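You operate a simulated robot arm through the tools that you are given. There is no shell and no other tool.

You run a simulated robot arm. Do the job below in one go: nothing can be reset, and whatever is moved stays where it is left.

JOB
Snap the size 75 cuffed tube into the gauge plate, free it with the lever and put it back.
Fine: press it home by hand in its own hole; the green lever ends back; the tube ends in the blue tray.

It is judged by the outcome, as a careful person would: the job done as asked, and still so three seconds after it is handed in. It fails if anything else is knocked over, pushed out of place, dropped, spilled or broken.

ROBOT AND FRAMES
A 6-joint arm with a two-finger parallel gripper, fixed in place. Base frame: the origin is on the floor under the middle of its stand, x ahead of it, y to its left, z up. Lengths are in mm, angles in rad, forces in N, time in s.
It reaches about 1313 mm from its shoulder. Its first joint turns from -2.897 to 2.897 rad. Payload 3.43 kg.
The TCP is the grasp point between the finger pads, 34 mm short of the fingertips. In the tool frame z runs along the fingers and y along their closing line. Largest opening 128 mm; finger width 24, thickness 12; the body of the gripper, 48 by 130 mm, starts 96 mm behind the TCP.
Orientation is told as [roll, pitch, yaw] about the base's x, y, z axes, in that order, counted from this pose: with the fingers straight down and closing along the base's y, the tool's x points along the base's -x, its y along +y and its z along -z.

CONTROLS
- The arm moves only by the tool send_rows. Its argument "steps" is a list of rows, each an object (a shift or turn left out is 0, a gripper value left out holds the last) with "dr": the turn, a rotation vector about the base's x, y, z in rad, a list of three; "dp": the shift along the base's x, y, z in mm, a list of three; "gripper": the finger opening in mm, from 0 to 128. In form: [{"dr": [ax, ay, az], "dp": [dx, dy, dz], "gripper": gripper}, ...]. A call has 1 to 20 rows; each row is the pose to reach, as a shift and turn from the pose commanded when the call began. Rows are played at 5 a second. More than 50 mm and 0.15 rad between two rows, or a gripper value outside its range, and nothing of the call is played. Where a pose cannot be reached the arm comes as near as it can. A force on the tool above 90 N (or 10 N above the force at the start of the call, whichever is more), or a blocked arm, ends the call early, and 0.2 s more pass. Each finger travels about 153 mm/s and halts on what it meets, pressing with about 28 N; the grip force reading is that of the motor and also rises with nothing between the fingers. The clock runs only during rows and for 0.2 s after the last one: add rows that repeat a pose to give the fingers time. The reply holds the time, the measured pose of the TCP, the force on the tool along the base axes, the opening and the grip force, in the units named above and with some noise, with the torque about the TCP (base axes, N m) and any sound that the robot's microphone picked up.
- Cameras (640 x 400 px; columns grow to the right, rows downward): "scene" is fixed at [220.8, -500.8, 1644.8]; the picture's right is [0.71, -0.70, 0.00], its down [-0.39, -0.40, -0.83] and it looks along [0.58, 0.59, -0.56] (base axes); focal length 348 px, centre (320, 200). "wrist" rides on the gripper at [76, -11, -160] in the tool frame; the picture's right is [0.15, 0.99, 0.00], its down [-0.88, 0.13, -0.45] and it looks along [-0.45, 0.07, 0.89] (tool axes); focal length 234 px, centre (320, 200).
- get_image(camera): a new picture of that camera. No time passes.
- locate(camera, pixels): for up to 12 pixels [column, row] of the newest picture of that camera ("zoom" is the newest enlarged one), the place [x, y, z] in the base frame of the surface seen there, good to about 2 mm. No time passes.
- inspect(camera, box): a new picture of the part [left, top, right, bottom] of that camera's present view, enlarged. No time passes.
- hand_in(): hands the job in; it is judged then, once.

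Open the gripper and draw the arm clear of the work before you hand the job in, unless the task says otherwise.

The tools are called after "Emit:" as a command line: name --argument value ..., lists and objects as JSON in quotes. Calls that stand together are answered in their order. send_rows: Moves the arm, as the interface text tells. Its arguments: {"type":"object","properties":{"steps":{"type":"array","items":{"type":"object","properties":{"dr":{"type":"array","items":{"type":"number"}},"dp":{"type":"array","items":{"type":"number"}},"gripper":{"type":"number"}}}}},"required":["steps"]} The other tools are called the same way: get_image (camera) takes a picture; locate (camera, pixels) gives the place of the surface under pixels of a picture; inspect (camera, box) takes an enlarged picture of a part of a camera's view; hand_in () hands the job in.

At the start:

```text
t: 0.0
ee_pos: [622.3, 329.2, 1161.8]
tcp_rot: [0.004, -0.003, 0.0]
wrist_force: [0.1, 0.4, 0.3]
torque: [0.02, 0.02, 0.04]
opening: 128.1
grasp_force: 0.0
```

scene: 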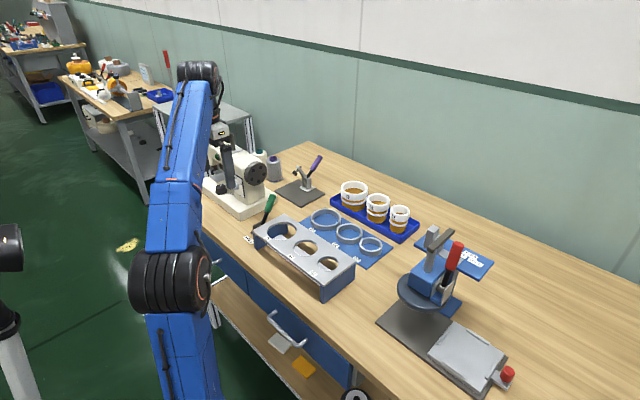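
wrist: 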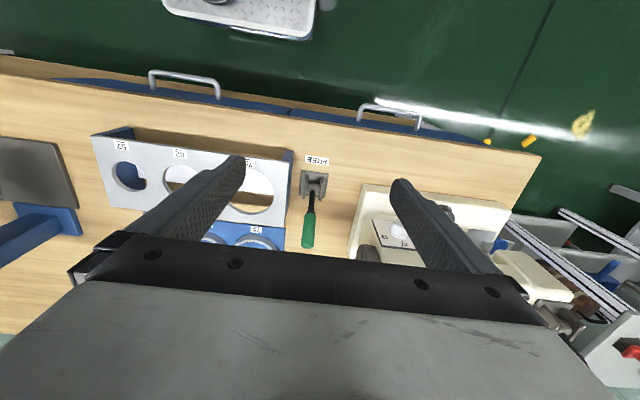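

I'll look closely at the bench: the gauge plate is around (305,255) in the scene picture, the tray with tubes around (375,205), the green lever around (265,212).

Emit:
inspect --camera "scene" --box '[230, 170, 430, 300]'

Emit:
inspect --camera "wrist" --box '[80, 110, 360, 270]'

```text
3.08 times, centred on (330, 235) of scene
```

zoom: 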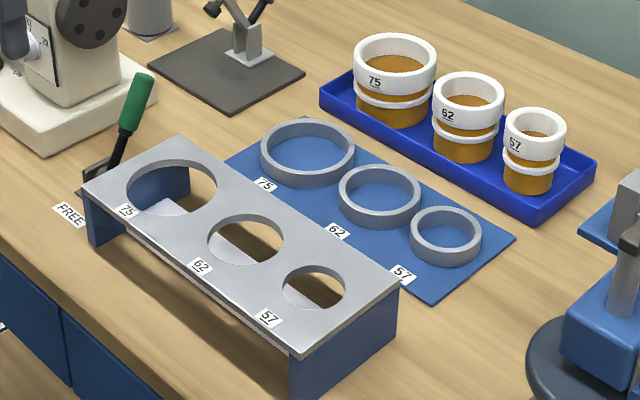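

```text
2.29 times, centred on (220, 190) of wrist
```

zoom: 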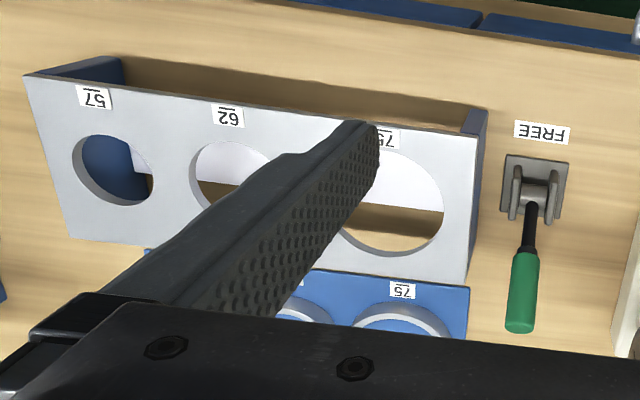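

The scene zoom shows the 75 tube at the left end of the tray, the plate with holes 75/62/57, and the FREE lever next to the 75 hole. I retake the zoom and locate these points.

Emit:
inspect --camera "scene" --box '[230, 170, 430, 300]'

Emit:
locate --camera "zoom" --pixels '[[127, 190], [216, 190], [170, 160], [165, 222], [180, 137], [82, 188], [299, 358], [400, 285], [145, 80], [120, 165], [88, 170], [70, 214]]'

Emit:
locate --camera "zoom" --pixels '[[355, 60], [436, 60], [396, 36], [396, 74], [394, 66], [395, 125], [362, 71], [320, 95], [370, 55], [535, 215], [595, 160], [390, 100]]'

```text
3.08 times, centred on (330, 235) of scene
```

zoom: 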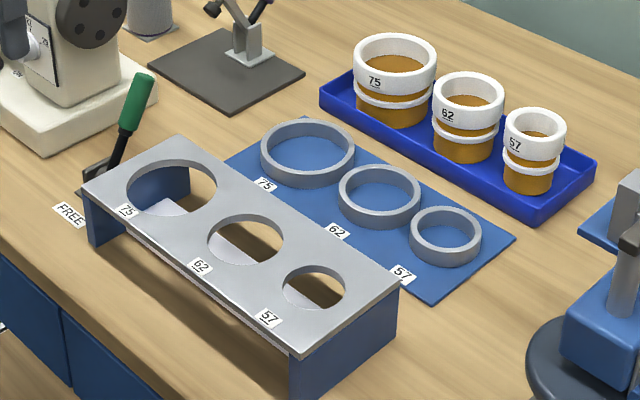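

```text
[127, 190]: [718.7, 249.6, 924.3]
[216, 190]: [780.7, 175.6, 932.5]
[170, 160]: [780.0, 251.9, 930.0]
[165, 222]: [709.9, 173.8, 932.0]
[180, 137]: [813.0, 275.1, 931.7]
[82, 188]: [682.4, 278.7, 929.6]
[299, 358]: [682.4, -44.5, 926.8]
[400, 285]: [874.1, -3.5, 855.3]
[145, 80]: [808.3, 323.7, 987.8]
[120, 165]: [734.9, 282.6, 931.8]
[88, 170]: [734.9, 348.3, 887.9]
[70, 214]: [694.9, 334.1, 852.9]
```

```text
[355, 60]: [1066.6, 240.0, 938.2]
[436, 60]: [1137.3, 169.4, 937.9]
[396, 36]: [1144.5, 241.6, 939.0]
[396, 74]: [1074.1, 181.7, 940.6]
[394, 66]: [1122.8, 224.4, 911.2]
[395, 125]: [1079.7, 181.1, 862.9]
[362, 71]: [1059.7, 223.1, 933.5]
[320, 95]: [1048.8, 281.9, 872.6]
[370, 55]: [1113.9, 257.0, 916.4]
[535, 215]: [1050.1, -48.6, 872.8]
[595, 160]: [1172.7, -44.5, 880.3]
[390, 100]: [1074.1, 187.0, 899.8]
```

Table is at z≈853, plate top at z≈932, hole 75 is centred near (746,213), and the 75 tube near (1102,205) with its top at z≈939. I move the wrist camera over hole 75 for a clearer look.

Emit:
send_rows --steps '[{"dp": [15, -29, 0]}, {"dp": [29, -58, 0]}, {"dp": [44, -87, 0]}, {"dp": [58, -116, 0]}, {"dp": [58, -116, 0]}]'

Emit:
get_image --camera "wrist"

Emit:
get_image --camera "scene"

```text
t: 1.2
ee_pos: [681.1, 214.0, 1162.1]
tcp_rot: [0.004, -0.002, 0.0]
wrist_force: [-0.6, -0.2, -0.3]
torque: [-0.01, -0.01, 0.0]
opening: 128.0
grasp_force: 0.1
```

```text
taken
```

wrist: 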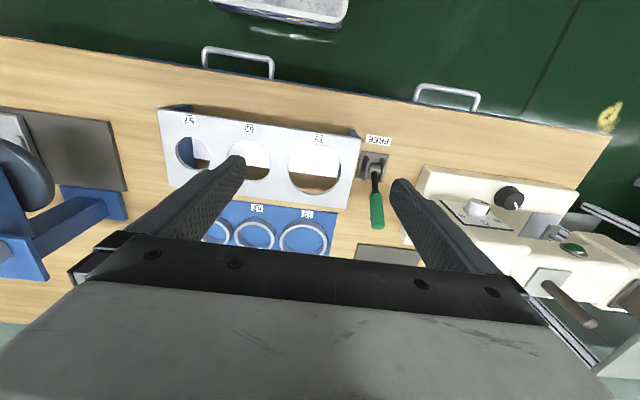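

```text
taken
```

scene: 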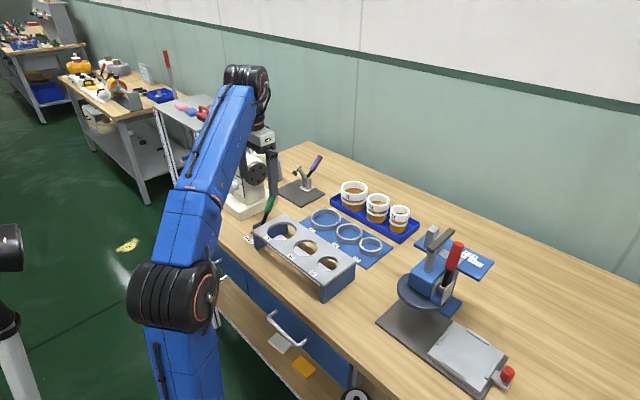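

The wrist picture now shows hole 75 at (315,168) and the lever at (375,190). I enlarge it and measure hole and lever.

Emit:
inspect --camera "wrist" --box '[270, 120, 410, 240]'

```text
3.33 times, centred on (340, 180) of wrist
```

zoom: 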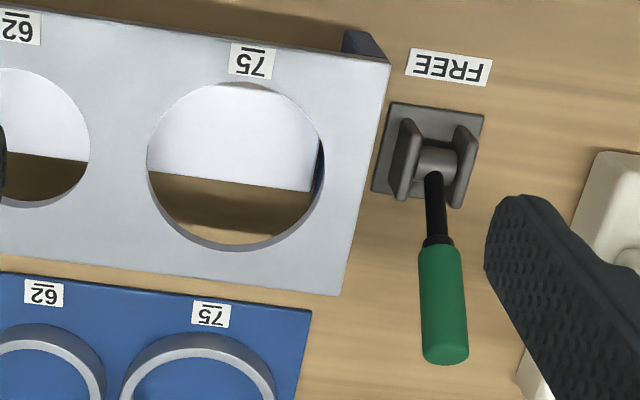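

Next I measure the hole edge, the white panel beneath and the lever in this zoom.

Emit:
locate --camera "zoom" --pixels '[[142, 160], [328, 160], [236, 76], [236, 256], [230, 130], [230, 215], [310, 185], [388, 70], [335, 290], [30, 240], [50, 120], [355, 45]]'

Emit:
locate --camera "zoom" --pixels '[[437, 165], [434, 190], [438, 235], [440, 260], [443, 300], [445, 350], [420, 300], [467, 300], [404, 160], [466, 165], [390, 110], [470, 120]]'

```text
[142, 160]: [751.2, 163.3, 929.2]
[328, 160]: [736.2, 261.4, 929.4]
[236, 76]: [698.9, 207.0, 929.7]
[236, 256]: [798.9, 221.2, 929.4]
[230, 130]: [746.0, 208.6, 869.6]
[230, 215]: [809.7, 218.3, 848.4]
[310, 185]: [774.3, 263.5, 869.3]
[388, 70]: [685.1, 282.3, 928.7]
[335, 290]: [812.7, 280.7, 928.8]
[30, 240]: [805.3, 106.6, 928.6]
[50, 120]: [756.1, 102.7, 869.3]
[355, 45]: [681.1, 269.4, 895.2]
```

```text
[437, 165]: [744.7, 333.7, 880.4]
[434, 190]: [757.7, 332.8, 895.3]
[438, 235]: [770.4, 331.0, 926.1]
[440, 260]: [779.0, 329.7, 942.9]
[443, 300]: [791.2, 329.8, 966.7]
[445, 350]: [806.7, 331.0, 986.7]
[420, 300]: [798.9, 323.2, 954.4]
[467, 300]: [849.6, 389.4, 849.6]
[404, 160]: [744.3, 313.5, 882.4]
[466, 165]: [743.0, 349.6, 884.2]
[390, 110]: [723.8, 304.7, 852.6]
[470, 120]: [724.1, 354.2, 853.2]
```

Hole 75: centre ≈(749,213), about 98–100 mm across; the lever pivots at about (745,333,880) and leans toward +x, with FREE toward −x. Next I move the camera forward to view the tube in the tray.

Emit:
send_rows --steps '[{"dp": [30, -1, 0]}, {"dp": [60, -2, 0]}, {"dp": [90, -3, 0]}, {"dp": [120, -4, 0]}, {"dp": [150, -5, 0]}, {"dp": [180, -6, 0]}, {"dp": [210, -7, 0]}, {"dp": [240, -8, 0]}, {"dp": [270, -9, 0]}, {"dp": [300, -9, 0]}, {"dp": [300, -9, 0]}]'

Emit:
get_image --camera "wrist"

Emit:
inspect --camera "wrist" --box '[220, 110, 400, 240]'

```text
t: 3.6
ee_pos: [937.4, 187.7, 1095.3]
tcp_rot: [0.004, -0.007, -0.001]
wrist_force: [-0.8, 0.5, 0.8]
torque: [0.03, -0.03, -0.02]
opening: 128.0
grasp_force: 0.1
out of reach, approached as far as the arm can: row 3, 4, 5, 6, 7, 8, 9, 10, 11
```

```text
taken
```

wrist: 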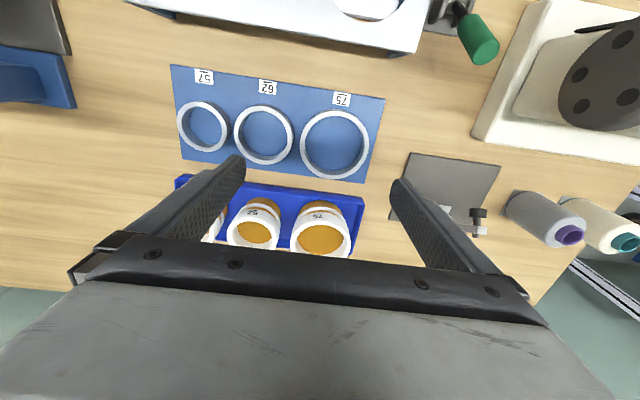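

```text
3.08 times, centred on (310, 175) of wrist
```

zoom: 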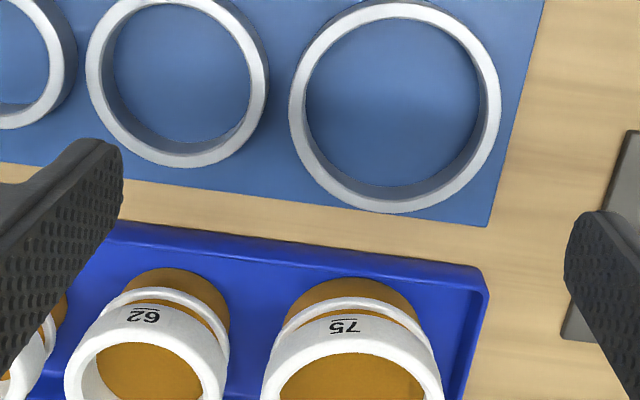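

The arm stopped short at (937,188,1095), so the reach is limited at that height; the tube 75 shows at about (322,235) in the wrist picture. I check the arm's shape in the scene picture.

Emit:
get_image --camera "scene"

Emit:
locate --camera "wrist" --pixels '[[292, 245], [350, 245], [320, 222], [320, 240], [255, 235], [360, 200], [300, 192], [322, 206], [345, 212], [200, 185]]'

```text
taken
```

scene: 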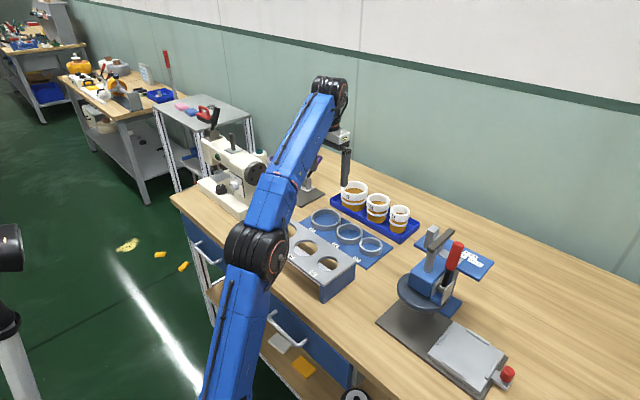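

```text
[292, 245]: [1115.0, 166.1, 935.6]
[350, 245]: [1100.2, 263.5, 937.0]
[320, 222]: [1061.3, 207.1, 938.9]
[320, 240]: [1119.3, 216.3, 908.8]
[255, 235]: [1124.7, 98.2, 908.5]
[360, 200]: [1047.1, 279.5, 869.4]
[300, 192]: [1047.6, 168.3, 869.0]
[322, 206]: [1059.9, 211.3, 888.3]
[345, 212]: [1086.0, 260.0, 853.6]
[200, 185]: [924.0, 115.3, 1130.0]
```

Tube 75 is centred near (1108,214) with its rim at z≈938; the neighbouring 62 cuff leaves a gap of roughly 18 mm. I move down slightly to find out how reach and the commanded reference behave (fingertips stay well above the tubes).

Emit:
send_rows --steps '[{"dp": [0, 0, -20]}, {"dp": [0, 0, -40]}, {"dp": [0, 0, -40]}]'

```text
t: 4.4
ee_pos: [934.8, 187.7, 1056.7]
tcp_rot: [0.005, -0.004, 0.0]
wrist_force: [1.1, -0.1, 0.1]
torque: [0.05, 0.03, 0.0]
opening: 127.7
grasp_force: 0.0
```

The reference follows the reached pose. I now go forward and a little down, keeping the tips above the tubes, to see how far it goes.

Emit:
send_rows --steps '[{"dp": [25, 5, 0]}, {"dp": [50, 10, 0]}, {"dp": [75, 15, -10]}, {"dp": [100, 20, -20]}, {"dp": [100, 20, -20]}]'

Emit:
get_image --camera "wrist"

```text
t: 5.6
ee_pos: [1024.8, 208.3, 1026.7]
tcp_rot: [0.005, -0.005, 0.0]
wrist_force: [-0.2, -0.9, 0.8]
torque: [0.0, -0.01, -0.01]
opening: 128.1
grasp_force: 0.1
out of reach, approached as far as the arm can: row 3, 4, 5
```

```text
taken
```

wrist: 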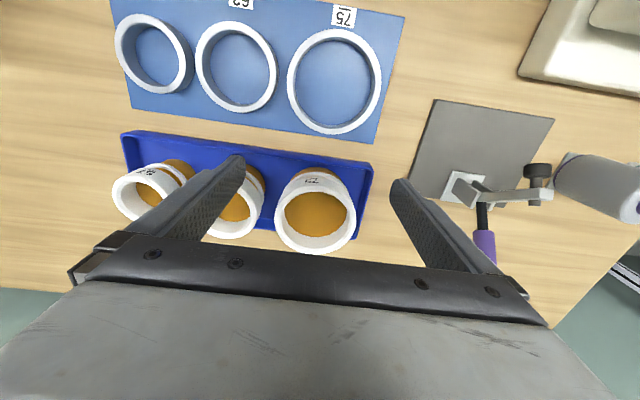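

Even at z=1027 the straight-down reach ends at x≈1025, so I tilt the tool (fingers pointing forward, turn about −y) to gain reach, staying above the tubes.

Emit:
send_rows --steps '[{"dr": [0, -0.1, 0]}, {"dr": [0, -0.2, 0]}, {"dr": [0, -0.3, 0]}, {"dr": [0, -0.3, 0], "dp": [20, 0, 0]}, {"dr": [0, -0.3, 0], "dp": [40, 3, 0]}, {"dr": [0, -0.3, 0], "dp": [60, 6, 0]}, {"dr": [0, -0.3, 0], "dp": [60, 6, 0]}]'

Emit:
get_image --camera "wrist"

Emit:
get_image --camera "scene"

```text
t: 7.2
ee_pos: [1086.0, 212.2, 1025.4]
tcp_rot: [0.003, -0.303, 0.0]
wrist_force: [-0.4, 0.0, -0.8]
torque: [0.0, 0.01, 0.02]
opening: 128.1
grasp_force: 0.1
```

```text
taken
```

wrist: 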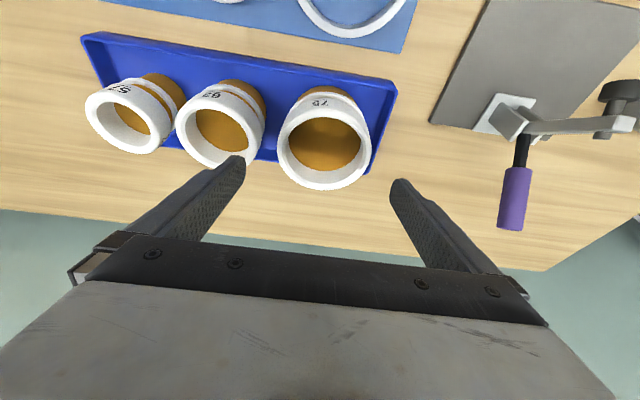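

```text
taken
```

scene: 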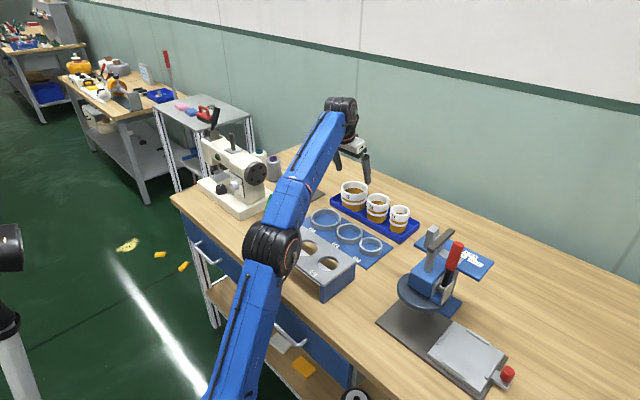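

With a 0.3 rad tilt it reaches (1086,212,1025) with no limit. The tubes are now well seen; I enlarge the 75 tube at (325,140).

Emit:
inspect --camera "wrist" --box '[160, 60, 420, 220]'

```text
2.46 times, centred on (290, 140) of wrist
```

zoom: 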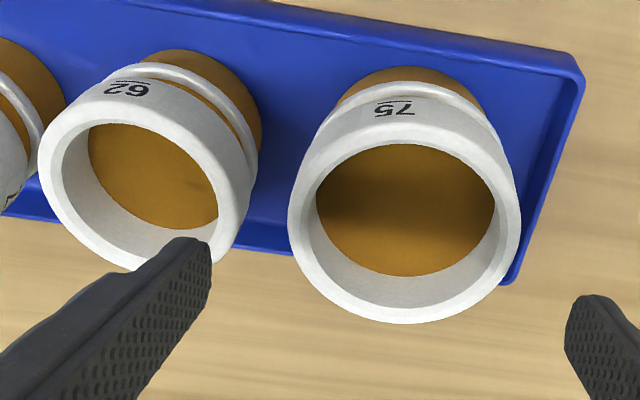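

The tube has a white cuff, a white bead below it, and an amber floor recessed inside the cuff. I locate rim points all around, floor, bead and neighbour.

Emit:
locate --camera "zoom" --pixels '[[291, 222], [517, 222], [405, 140], [405, 318], [325, 288], [482, 290], [320, 160], [490, 160], [405, 220], [400, 250], [330, 200], [480, 200]]'

Emit:
locate --camera "zoom" --pixels '[[245, 180], [42, 180], [145, 102], [120, 262], [395, 107], [400, 88], [400, 72], [255, 110], [150, 180], [298, 165], [505, 150], [575, 70]]'

```text
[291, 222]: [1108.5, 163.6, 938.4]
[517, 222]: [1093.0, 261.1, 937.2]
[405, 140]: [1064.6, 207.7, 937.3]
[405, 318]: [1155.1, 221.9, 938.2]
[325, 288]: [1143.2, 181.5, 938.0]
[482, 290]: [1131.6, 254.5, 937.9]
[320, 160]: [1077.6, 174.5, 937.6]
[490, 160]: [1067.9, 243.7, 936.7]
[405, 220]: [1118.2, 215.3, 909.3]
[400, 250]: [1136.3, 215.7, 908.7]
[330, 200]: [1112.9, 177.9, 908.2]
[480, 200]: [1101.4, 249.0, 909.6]
```

```text
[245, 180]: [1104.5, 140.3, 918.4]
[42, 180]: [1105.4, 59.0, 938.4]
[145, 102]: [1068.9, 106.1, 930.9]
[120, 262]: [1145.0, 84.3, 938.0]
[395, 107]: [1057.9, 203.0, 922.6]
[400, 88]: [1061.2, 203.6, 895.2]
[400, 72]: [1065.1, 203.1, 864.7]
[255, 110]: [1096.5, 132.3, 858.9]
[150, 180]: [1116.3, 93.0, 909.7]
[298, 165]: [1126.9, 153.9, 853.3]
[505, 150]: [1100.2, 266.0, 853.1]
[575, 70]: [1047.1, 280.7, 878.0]
```

The rim fits a circle centred (1106,213) with R≈50; cuff from about z 907 to 938, floor at 909; the 62 cuff edge is at y≈141, so the gap there is ~22 mm. I set the opening to 112 and move to just above the tube for a check.

Emit:
send_rows --steps '[{"dp": [5, 0, 0], "gripper": 112}, {"dp": [15, 0, -15], "gripper": 112}, {"dp": [15, 0, -30], "gripper": 112}, {"dp": [15, 0, -42], "gripper": 112}, {"dp": [15, 0, -42], "gripper": 112}]'

Emit:
get_image --camera "wrist"

Emit:
inspect --camera "scene" --box '[310, 130, 430, 250]'

```text
t: 8.4
ee_pos: [1101.0, 212.7, 985.5]
tcp_rot: [0.003, -0.301, 0.001]
wrist_force: [0.2, 0.0, 0.4]
torque: [-0.01, -0.02, -0.05]
opening: 111.9
grasp_force: 0.1
```

```text
taken
```

wrist: 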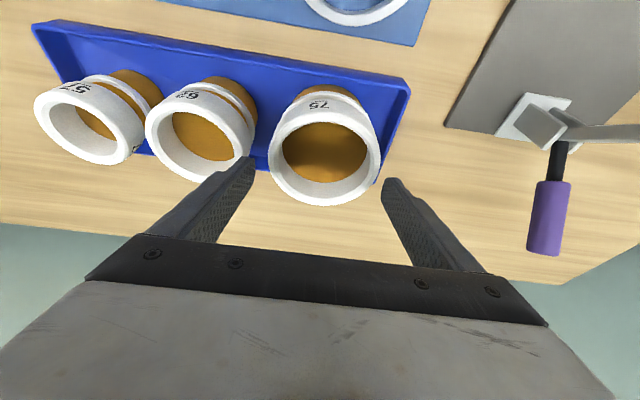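

```text
3.33 times, centred on (370, 190) of scene
```

zoom: 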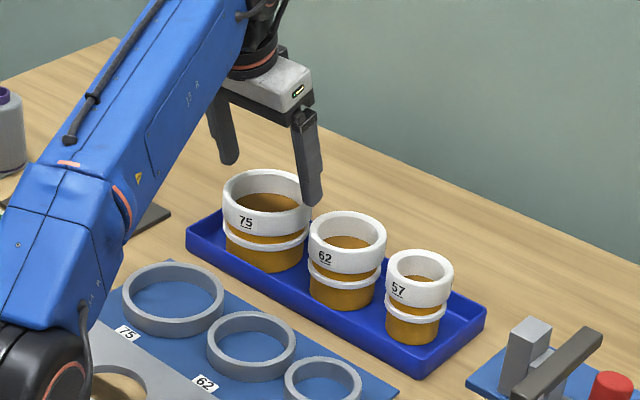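

The fingers are positioned on either side of the 75 cuff, with the right finger over the gap. I descend to z≈944.

Emit:
send_rows --steps '[{"dp": [0, 0, -8]}, {"dp": [0, 0, -16]}, {"dp": [0, 0, -24]}, {"dp": [0, 0, -32]}, {"dp": [0, 0, -41]}, {"dp": [0, 0, -41]}]'

Emit:
get_image --camera "wrist"

Emit:
inspect --camera "scene" --box '[310, 130, 430, 250]'

```text
t: 9.8
ee_pos: [1101.0, 213.0, 944.5]
tcp_rot: [0.004, -0.302, 0.0]
wrist_force: [-0.4, 0.5, 0.1]
torque: [-0.03, -0.03, 0.03]
opening: 112.1
grasp_force: 0.1
```

```text
taken
```

wrist: 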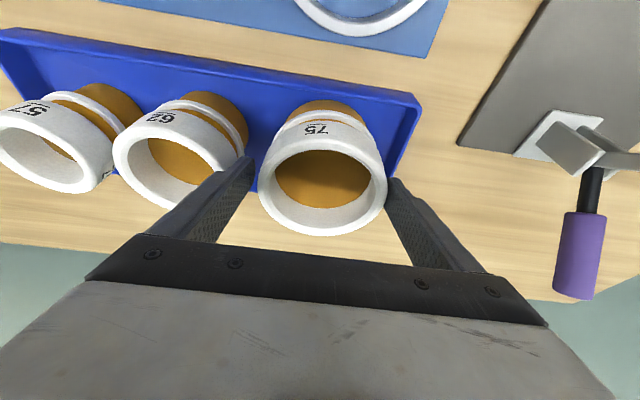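

```text
3.33 times, centred on (370, 190) of scene
```

zoom: 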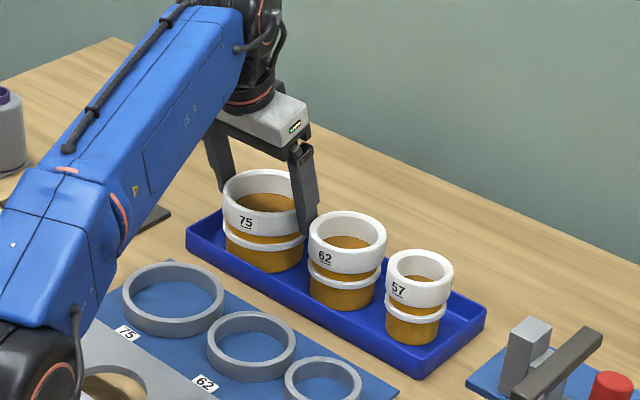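

The fingers straddle the cuff without contact. I close on the cuff.

Emit:
send_rows --steps '[{"gripper": 106}, {"gripper": 102}, {"gripper": 98}, {"gripper": 90}, {"gripper": 85}, {"gripper": 85}]'

Emit:
get_image --camera "wrist"

```text
t: 11.2
ee_pos: [1099.6, 213.1, 944.8]
tcp_rot: [0.004, -0.303, 0.0]
wrist_force: [-0.7, 0.1, 1.0]
torque: [-0.02, -0.01, 0.02]
opening: 102.5
grasp_force: 27.9
```

```text
taken
```

wrist: 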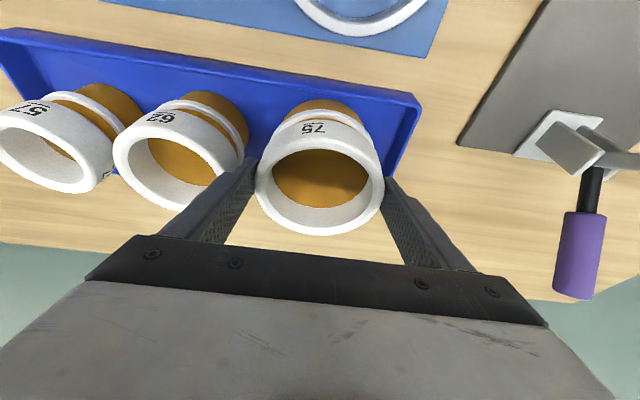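

Gripped: opening 102.5, force 28 N. I lift 45 mm and check that the tube follows.

Emit:
send_rows --steps '[{"dp": [0, 0, 6]}, {"dp": [0, 0, 15]}, {"dp": [0, 0, 25]}, {"dp": [0, 0, 35]}, {"dp": [0, 0, 45]}, {"dp": [0, 0, 45]}]'

Emit:
get_image --camera "wrist"

Emit:
inspect --camera "scene" --box '[310, 130, 430, 250]'

```text
t: 12.6
ee_pos: [1101.4, 211.6, 990.6]
tcp_rot: [0.004, -0.302, -0.001]
wrist_force: [1.3, 0.0, -0.4]
torque: [0.03, -0.01, -0.01]
opening: 102.5
grasp_force: 28.5
```

```text
taken
```

wrist: 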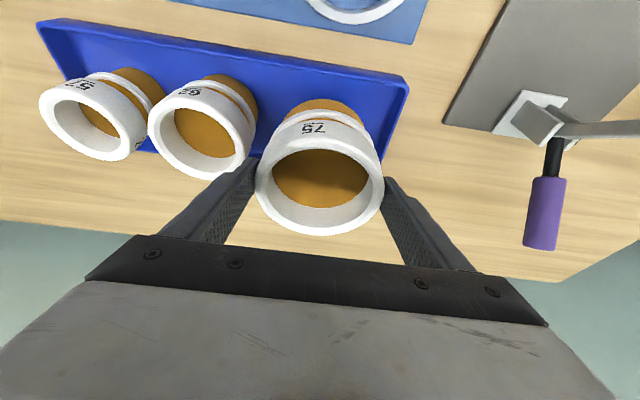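

```text
3.33 times, centred on (370, 190) of scene
```

zoom: 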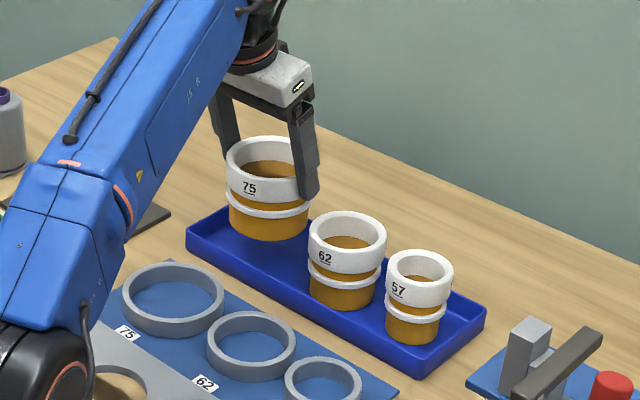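

The tube hangs upright in the grip. I raise it and carry it back along −x to hover over hole 75 (TCP x≈744).

Emit:
send_rows --steps '[{"dp": [-5, 0, 15]}, {"dp": [-20, 0, 30]}, {"dp": [-45, 0, 42]}, {"dp": [-75, 0, 48]}, {"dp": [-105, 0, 48]}, {"dp": [-135, 0, 48]}, {"dp": [-165, 0, 48]}, {"dp": [-195, 0, 48]}, {"dp": [-225, 0, 48]}, {"dp": [-255, 0, 48]}, {"dp": [-285, 0, 48]}, {"dp": [-310, 0, 48]}, {"dp": [-335, 0, 48]}, {"dp": [-350, 0.5, 48]}, {"dp": [-357, 0.5, 48]}, {"dp": [-357, 0.5, 48]}]'

Emit:
get_image --camera "wrist"

Emit:
inspect --camera "scene" --box '[220, 150, 380, 310]'

```text
t: 16.0
ee_pos: [743.2, 211.9, 1037.6]
tcp_rot: [0.002, -0.303, 0.001]
wrist_force: [-0.4, -0.6, -1.6]
torque: [0.01, -0.02, 0.0]
opening: 102.3
grasp_force: 28.7
```

```text
taken
```

wrist: 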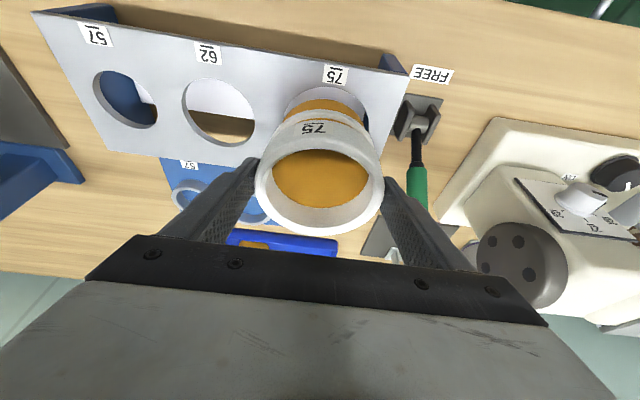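

```text
2.50 times, centred on (300, 230) of scene
```

zoom: 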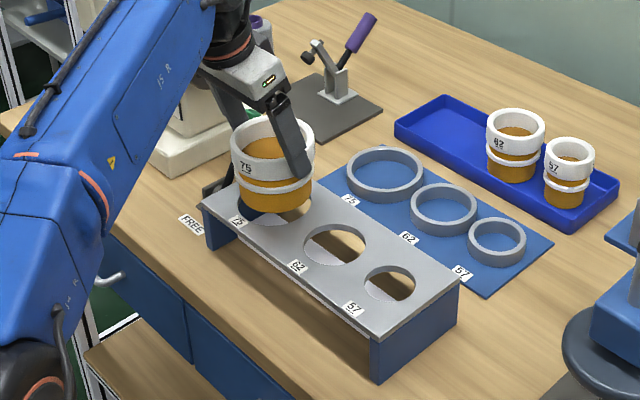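

The tube hovers above the 75 hole. I measure the held tube's rim to check its centre before lowering.

Emit:
inspect --camera "wrist" --box '[220, 60, 420, 250]'

Emit:
locate --camera "wrist" --pixels '[[258, 192], [382, 192], [320, 234], [280, 222], [362, 222], [270, 170], [372, 170], [320, 190], [300, 190], [345, 190]]'

```text
2.11 times, centred on (320, 155) of wrist
```

zoom: 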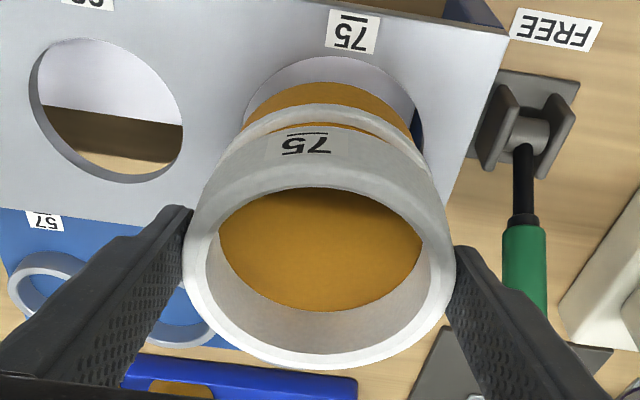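

```text
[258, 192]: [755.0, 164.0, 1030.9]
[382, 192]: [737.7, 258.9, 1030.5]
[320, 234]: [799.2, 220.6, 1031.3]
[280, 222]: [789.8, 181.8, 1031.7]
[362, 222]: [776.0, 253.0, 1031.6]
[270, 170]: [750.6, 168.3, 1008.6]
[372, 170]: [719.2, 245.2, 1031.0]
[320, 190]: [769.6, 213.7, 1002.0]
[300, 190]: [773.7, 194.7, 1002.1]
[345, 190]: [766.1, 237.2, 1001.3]
```

Rim is level at z≈1031 with centre ≈(750,211.5); hole centre ≈(749,213). I shift +1.2 mm in y and lower so the body enters the hole, stopping before the bead touches.

Emit:
send_rows --steps '[{"dp": [-0.5, 1.2, -6]}, {"dp": [-0.5, 1.2, -14]}, {"dp": [-0.5, 1.2, -22]}, {"dp": [-0.5, 1.2, -30]}, {"dp": [-0.5, 1.2, -38]}, {"dp": [-0.5, 1.2, -46]}, {"dp": [-0.5, 1.2, -46]}]'

Emit:
get_image --camera "wrist"

Emit:
inspect --camera "scene" --box '[220, 150, 380, 310]'

```text
t: 17.6
ee_pos: [743.4, 214.3, 992.4]
tcp_rot: [0.004, -0.305, 0.0]
wrist_force: [-7.0, 5.1, 1.2]
torque: [0.26, 0.36, 0.04]
opening: 102.5
grasp_force: 28.0
```

```text
taken
```

wrist: 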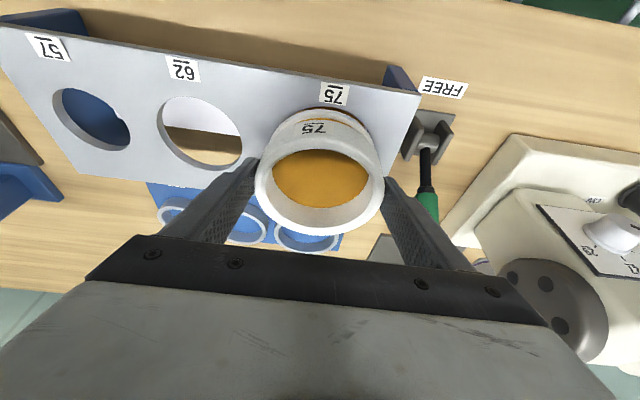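

```text
2.50 times, centred on (300, 230) of scene
```

zoom: 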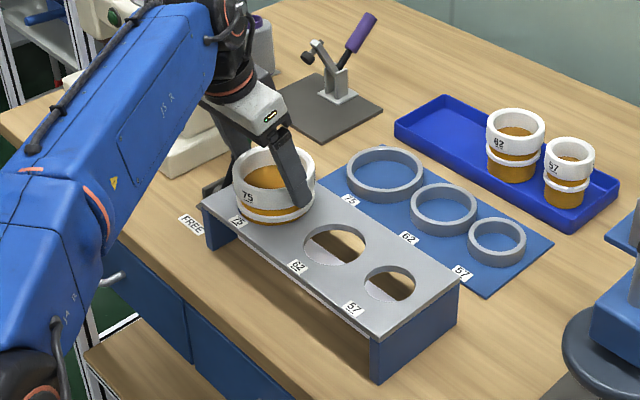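

A side force of (−7,+5) N shows the body touching the hole wall, so the tube wants to go −x, +y. I shift slightly that way and re-read the force.

Emit:
send_rows --steps '[{"dp": [-0.7, 0.5, 0]}, {"dp": [-1.2, 0.9, 0]}, {"dp": [-1.2, 0.9, 0]}]'

```text
t: 18.4
ee_pos: [742.6, 213.8, 990.3]
tcp_rot: [0.003, -0.304, 0.001]
wrist_force: [-0.6, -0.3, -1.2]
torque: [-0.03, 0.0, -0.03]
opening: 102.2
grasp_force: 27.9
```

The side force is gone. I lower in small steps to find the bead's contact with the plate.

Emit:
send_rows --steps '[{"dp": [0, 0, -2]}, {"dp": [0, 0, -4]}, {"dp": [0, 0, -6]}, {"dp": [0, 0, -6]}]'

Emit:
inspect --camera "wrist" --box '[220, 60, 420, 250]'

```text
t: 19.4
ee_pos: [740.7, 215.6, 986.1]
tcp_rot: [0.004, -0.303, 0.0]
wrist_force: [3.5, -1.1, 8.2]
torque: [-0.43, -0.46, 0.14]
opening: 102.3
grasp_force: 28.0
```

```text
2.11 times, centred on (320, 155) of wrist
```

zoom: 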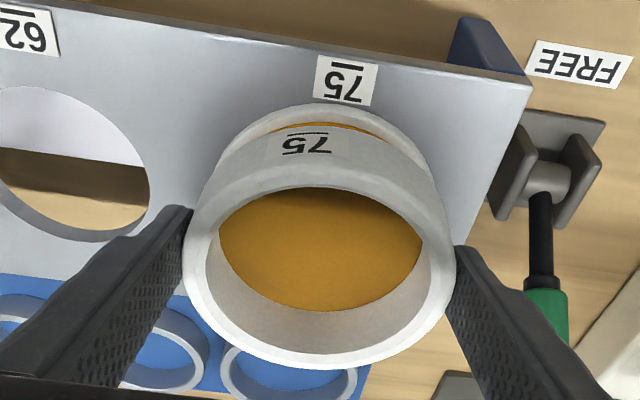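

The bead touches the plate at TCP z≈985 (8 N up), contact slightly toward +x,−y. I ease up 1 mm, shift a hair −x,+y, then release so the tube sits on its bead in the hole.

Emit:
send_rows --steps '[{"dp": [0, 0, 1.0]}, {"dp": [0, 0, 1.0]}, {"dp": [0, 0, 1.0], "gripper": 106}, {"dp": [0, 0, 1.0], "gripper": 110}, {"dp": [0, 0, 1.0], "gripper": 112}, {"dp": [0, 0, 1.0], "gripper": 112}]'

Emit:
inspect --camera "wrist" --box '[220, 60, 420, 250]'

Emit:
locate --camera "zoom" --pixels '[[190, 262], [448, 262], [318, 362], [235, 335], [400, 335], [215, 200], [425, 205], [320, 280], [240, 240], [400, 240]]'

Emit:
inspect --camera "scene" --box '[220, 150, 380, 310]'

```text
t: 20.8
ee_pos: [740.7, 214.8, 987.8]
tcp_rot: [0.004, -0.303, 0.0]
wrist_force: [-0.5, 0.0, -0.2]
torque: [-0.02, -0.02, 0.0]
opening: 112.1
grasp_force: 0.0
```

```text
2.11 times, centred on (320, 155) of wrist
```

zoom: 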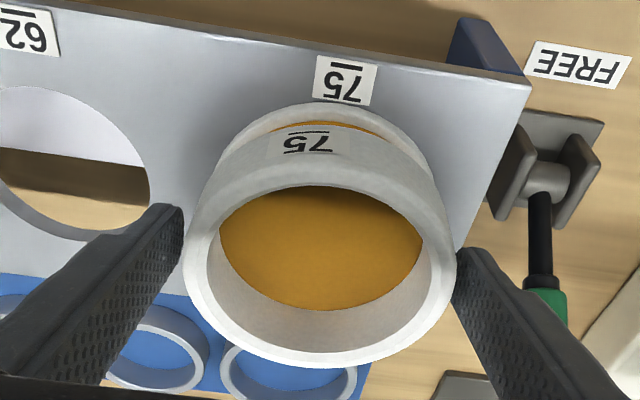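

```text
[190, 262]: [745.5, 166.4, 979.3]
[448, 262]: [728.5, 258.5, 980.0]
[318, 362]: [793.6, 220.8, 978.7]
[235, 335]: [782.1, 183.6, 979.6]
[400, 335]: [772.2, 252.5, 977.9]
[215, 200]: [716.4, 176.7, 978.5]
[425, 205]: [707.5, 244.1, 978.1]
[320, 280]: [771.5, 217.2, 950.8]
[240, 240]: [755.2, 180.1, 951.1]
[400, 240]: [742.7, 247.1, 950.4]
```

```text
2.50 times, centred on (300, 230) of scene
```

zoom: 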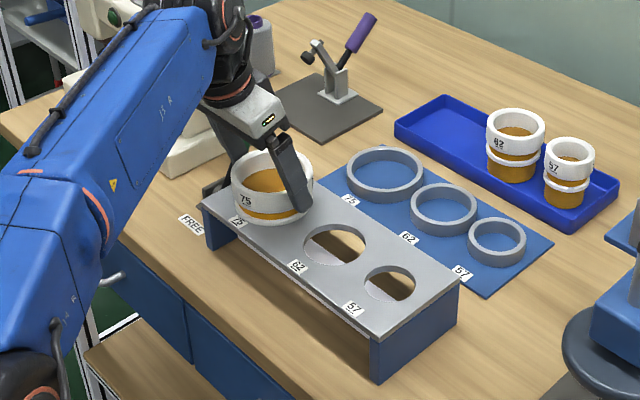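

The tube rests level in the hole (rim z≈979, centre ≈(746,214)). I rise clear, straighten the tool to vertical and close the fingers for pressing on the inner floor.

Emit:
send_rows --steps '[{"dp": [0, 0, 12]}, {"dp": [0, 0, 30]}, {"dp": [0, 0, 55]}, {"dp": [0, 0, 80]}, {"dp": [2, 0, 85], "dr": [0, 0.1, 0], "gripper": 60}, {"dp": [4, 0, 85], "dr": [0, 0.2, 0], "gripper": 0}, {"dp": [5, -0.5, 85], "dr": [0, 0.3, 0], "gripper": 0}, {"dp": [5, -0.5, 85], "dr": [0, 0.3, 0], "gripper": 0}, {"dp": [5, -0.5, 85], "dr": [0, 0.3, 0], "gripper": 0}]'

Emit:
get_image --camera "wrist"

Emit:
inspect --camera "scene" --box '[220, 150, 380, 310]'

```text
t: 22.8
ee_pos: [746.9, 214.4, 1071.6]
tcp_rot: [0.005, -0.003, 0.0]
wrist_force: [-0.7, 0.1, 0.4]
torque: [0.0, 0.04, 0.0]
opening: 0.0
grasp_force: 27.7
```

```text
taken
```

wrist: 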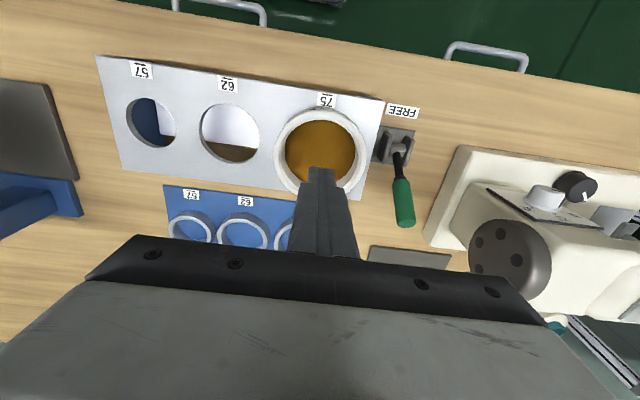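

```text
2.50 times, centred on (300, 230) of scene
```

zoom: 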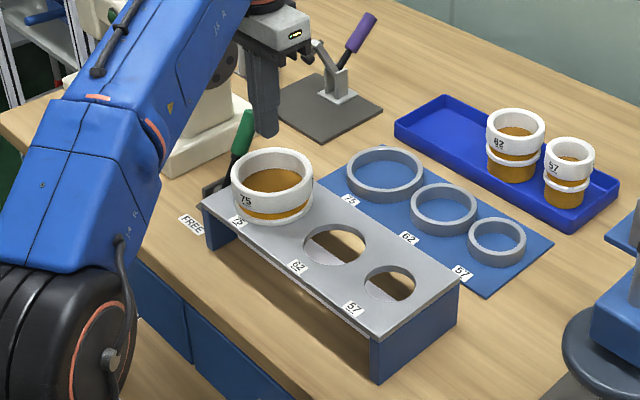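

The tube stands upright on its bead in hole 75. I re-measure its rim centre and floor from this vertical view.

Emit:
inspect --camera "wrist" --box '[250, 80, 420, 210]'

Emit:
locate --camera "wrist" --pixels '[[276, 155], [365, 152], [320, 112], [290, 125], [350, 123], [280, 178], [360, 175], [300, 145], [335, 145], [320, 160], [350, 188], [290, 188]]'

Emit:
inspect --camera "scene" --box '[260, 190, 320, 250]'

```text
3.08 times, centred on (335, 145) of wrist
```

zoom: 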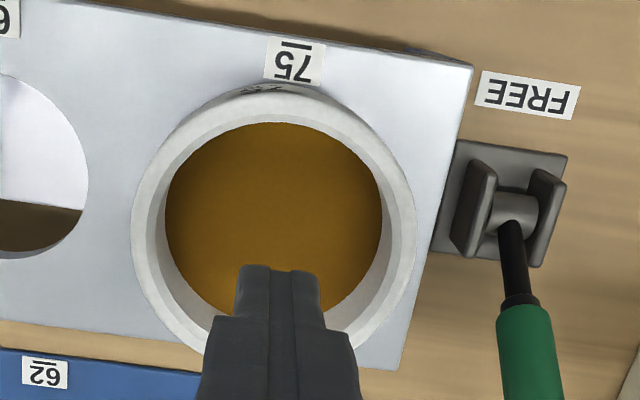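

```text
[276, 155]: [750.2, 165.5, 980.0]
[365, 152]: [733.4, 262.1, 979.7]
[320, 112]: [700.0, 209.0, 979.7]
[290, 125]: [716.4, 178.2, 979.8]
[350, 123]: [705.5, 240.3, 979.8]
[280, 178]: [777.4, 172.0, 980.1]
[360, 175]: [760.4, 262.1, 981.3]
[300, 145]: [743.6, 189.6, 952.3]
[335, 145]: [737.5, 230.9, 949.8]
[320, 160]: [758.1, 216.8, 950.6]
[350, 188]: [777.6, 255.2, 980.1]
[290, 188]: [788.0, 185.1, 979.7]
```

```text
6.67 times, centred on (290, 220) of scene
```

zoom: 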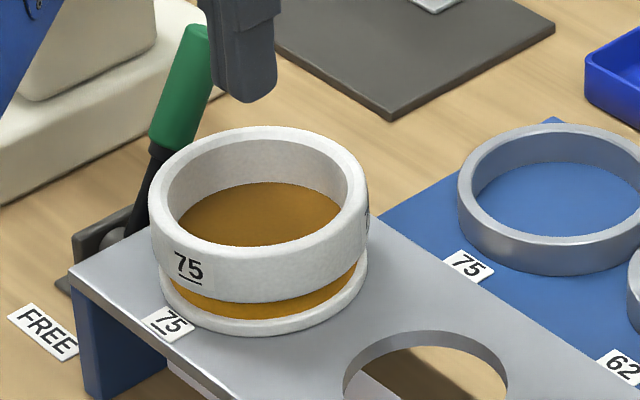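

Tube centre ≈(748,214), floor z≈950, so the fingertips should touch at TCP z≈984. I descend to just above it.

Emit:
send_rows --steps '[{"dp": [1, -0.3, -20]}, {"dp": [1, -0.3, -45]}, {"dp": [1, -0.3, -65]}, {"dp": [1, -0.3, -80]}, {"dp": [1, -0.3, -84]}, {"dp": [1, -0.3, -84]}]'

Emit:
get_image --camera "wrist"

```text
t: 24.2
ee_pos: [748.5, 213.5, 987.9]
tcp_rot: [0.002, -0.001, 0.001]
wrist_force: [-0.1, -0.1, -0.2]
torque: [0.0, 0.0, 0.0]
opening: 0.0
grasp_force: 28.1
```

```text
taken
```

wrist: 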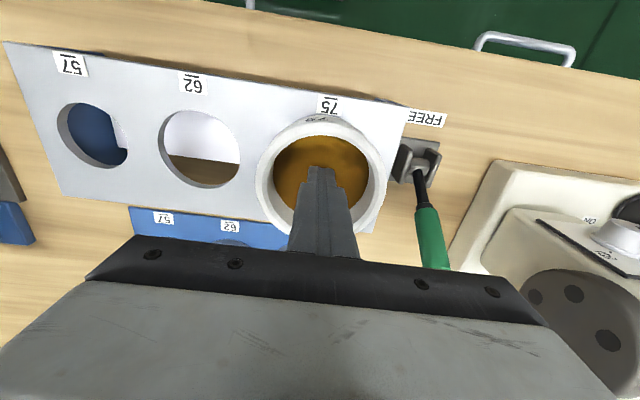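

Fingertips are about 3 mm above the floor. I press down in small steps.

Emit:
send_rows --steps '[{"dp": [0, 0, -2]}, {"dp": [0, 0, -4]}, {"dp": [0, 0, -5.5]}, {"dp": [0, 0, -7]}, {"dp": [0, 0, -7]}]'

```text
t: 25.4
ee_pos: [748.2, 213.6, 980.1]
tcp_rot: [0.004, -0.002, 0.0]
wrist_force: [0.0, 0.0, -0.4]
torque: [0.04, 0.01, 0.0]
opening: 0.0
grasp_force: 28.3
```

No contact force yet at z≈980; I continue in small steps.

Emit:
send_rows --steps '[{"dp": [0, 0, -1.5]}, {"dp": [0, 0, -3]}, {"dp": [0, 0, -4.5]}, {"dp": [0, 0, -6]}, {"dp": [0, 0, -6]}]'

Emit:
inspect --camera "scene" --box '[260, 190, 320, 250]'

```text
t: 26.6
ee_pos: [747.3, 214.1, 975.3]
tcp_rot: [0.003, -0.004, 0.0]
wrist_force: [0.2, 0.0, 0.2]
torque: [-0.02, 0.01, 0.0]
opening: 0.2
grasp_force: 27.8
```

```text
6.67 times, centred on (290, 220) of scene
```

zoom: 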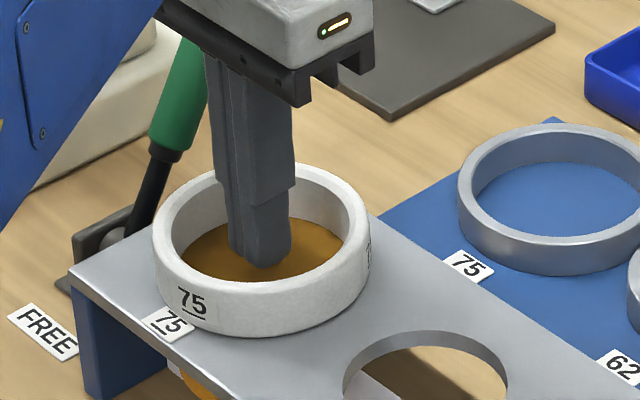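

The scene zoom shows the cuff now down on the plate at (260,300) with the bead gone below. I measure the rim and floor heights.

Emit:
locate --camera "zoom" --pixels '[[165, 240], [358, 235], [260, 288], [270, 335], [200, 245], [320, 250], [215, 310], [330, 300], [375, 250], [140, 320], [200, 385], [180, 225]]'

Emit:
get_image --camera "wrist"

Emit:
inspect --camera "scene" --box '[220, 180, 360, 310]'

```text
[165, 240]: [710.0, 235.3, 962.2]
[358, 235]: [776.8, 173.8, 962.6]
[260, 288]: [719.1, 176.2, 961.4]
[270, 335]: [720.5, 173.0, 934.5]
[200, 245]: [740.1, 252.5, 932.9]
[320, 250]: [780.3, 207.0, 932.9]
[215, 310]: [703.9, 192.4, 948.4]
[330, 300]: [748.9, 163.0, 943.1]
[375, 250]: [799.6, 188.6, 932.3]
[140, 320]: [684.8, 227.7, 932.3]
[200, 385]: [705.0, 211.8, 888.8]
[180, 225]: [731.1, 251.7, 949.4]
```

```text
taken
```

wrist: 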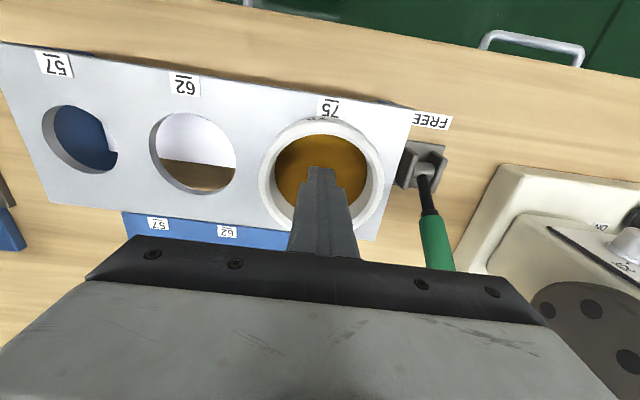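

```text
3.08 times, centred on (290, 245) of scene
```

zoom: 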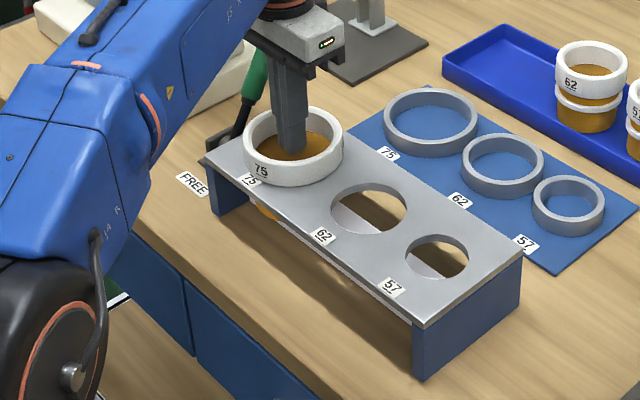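

The rim is now at z≈962 and floor ≈933: the tube dropped about 17 mm with the fingertips now ~8 mm above the floor. I press on down to make sure it is firmly home, watching force and sound.

Emit:
send_rows --steps '[{"dp": [0, 0, -3]}, {"dp": [0, 0, -6]}, {"dp": [0, 0, -8]}, {"dp": [0, 0, -9]}, {"dp": [0, 0, -10]}, {"dp": [0, 0, -10]}]'

```text
t: 28.0
ee_pos: [748.4, 214.4, 964.3]
tcp_rot: [0.004, -0.002, 0.0]
wrist_force: [0.3, 0.4, 0.2]
torque: [-0.04, 0.01, 0.05]
opening: 0.0
grasp_force: 27.9
```

Still no contact at z≈964. I continue in 1 mm steps.

Emit:
send_rows --steps '[{"dp": [0, 0, -1]}, {"dp": [0, 0, -2]}, {"dp": [0, 0, -2]}]'

Emit:
inspect --camera "scene" --box '[260, 190, 320, 250]'

Emit:
locate --camera "zoom" --pixels '[[165, 240], [358, 235], [260, 288], [200, 245], [320, 250], [375, 250], [140, 320], [200, 385]]'

```text
t: 28.8
ee_pos: [747.8, 212.9, 964.5]
tcp_rot: [0.005, -0.005, 0.0]
wrist_force: [4.9, 2.8, 21.3]
torque: [0.06, 0.0, 0.03]
opening: 0.0
grasp_force: 28.4
```

```text
6.67 times, centred on (290, 220) of scene
```

zoom: 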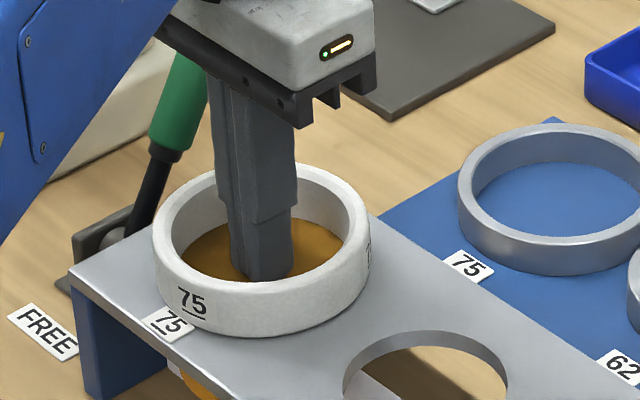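

```text
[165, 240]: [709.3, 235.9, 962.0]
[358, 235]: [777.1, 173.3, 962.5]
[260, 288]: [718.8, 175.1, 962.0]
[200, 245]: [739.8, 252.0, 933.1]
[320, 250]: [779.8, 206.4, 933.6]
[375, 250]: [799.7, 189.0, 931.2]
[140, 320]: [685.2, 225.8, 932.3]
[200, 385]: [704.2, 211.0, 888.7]
```

Contact at 21 N with the rim unmoved at z≈962, i.e. the cuff appears seated. I press a bit harder (to ~50–60 N) to be sure it is home.

Emit:
send_rows --steps '[{"dp": [0, 0, -1]}, {"dp": [0, 0, -2]}, {"dp": [0, 0, -3]}, {"dp": [0, 0, -3]}, {"dp": [0, 0, -3]}]'

Emit:
inspect --camera "scene" --box '[260, 190, 320, 250]'

Emit:
locate --camera "zoom" --pixels '[[165, 240], [358, 235], [260, 288], [200, 245], [320, 250], [375, 250], [140, 320], [200, 385]]'

```text
t: 30.0
ee_pos: [746.9, 213.4, 963.4]
tcp_rot: [0.008, -0.01, -0.001]
wrist_force: [27.3, -1.1, 84.6]
torque: [-0.07, -0.47, -0.07]
opening: 0.2
grasp_force: 27.9
```

```text
6.67 times, centred on (290, 220) of scene
```

zoom: 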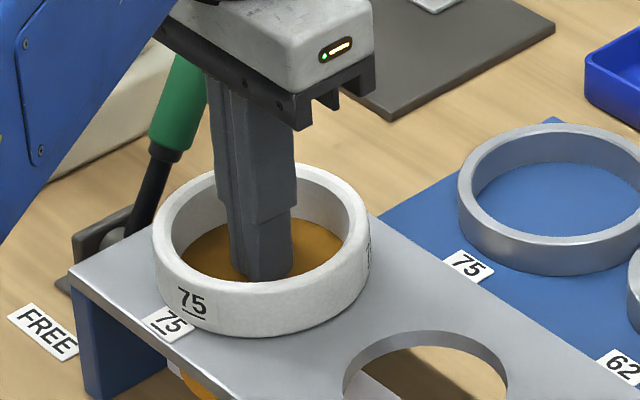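

```text
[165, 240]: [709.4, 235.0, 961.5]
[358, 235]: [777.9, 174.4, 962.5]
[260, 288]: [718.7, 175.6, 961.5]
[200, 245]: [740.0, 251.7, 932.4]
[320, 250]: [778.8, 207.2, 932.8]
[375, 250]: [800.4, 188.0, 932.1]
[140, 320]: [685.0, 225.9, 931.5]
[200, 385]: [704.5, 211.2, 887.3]
```

84.6 N gave no further movement, so the tube is home. I back off and rise clear of the tube.

Emit:
send_rows --steps '[{"dp": [0, 0, 4]}, {"dp": [0, 0, 15]}, {"dp": [0, 0, 40]}, {"dp": [0, 0, 75]}, {"dp": [0, 0, 110]}, {"dp": [0, 0, 135]}, {"dp": [0, 0, 135]}]'

Emit:
get_image --camera "wrist"

Emit:
inspect --camera "scene" --box '[180, 120, 330, 260]'

```text
t: 31.6
ee_pos: [747.7, 215.5, 1097.3]
tcp_rot: [0.004, -0.001, 0.001]
wrist_force: [-0.4, 0.5, -0.2]
torque: [0.02, 0.0, 0.0]
opening: 0.0
grasp_force: 28.3
```

```text
taken
```

wrist: 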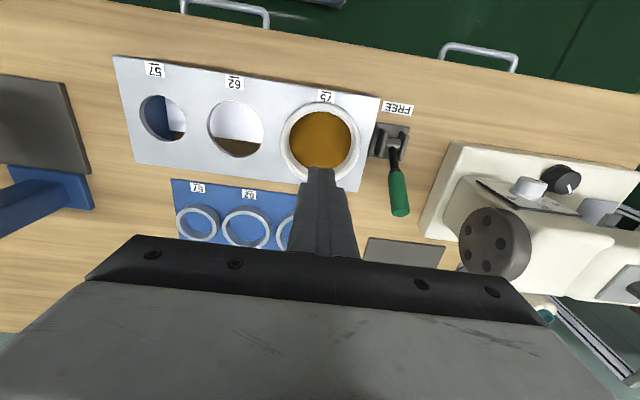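

```text
2.86 times, centred on (255, 190) of scene
```

zoom: 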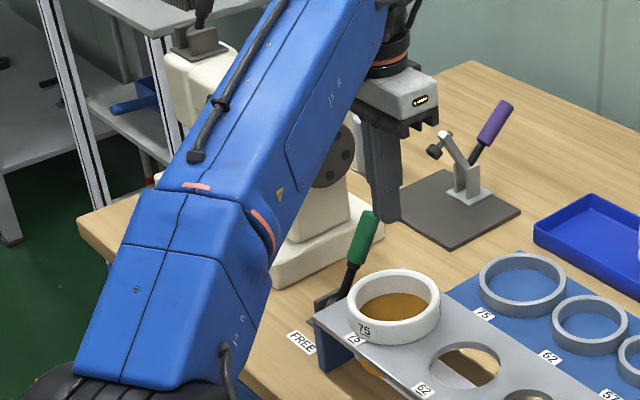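

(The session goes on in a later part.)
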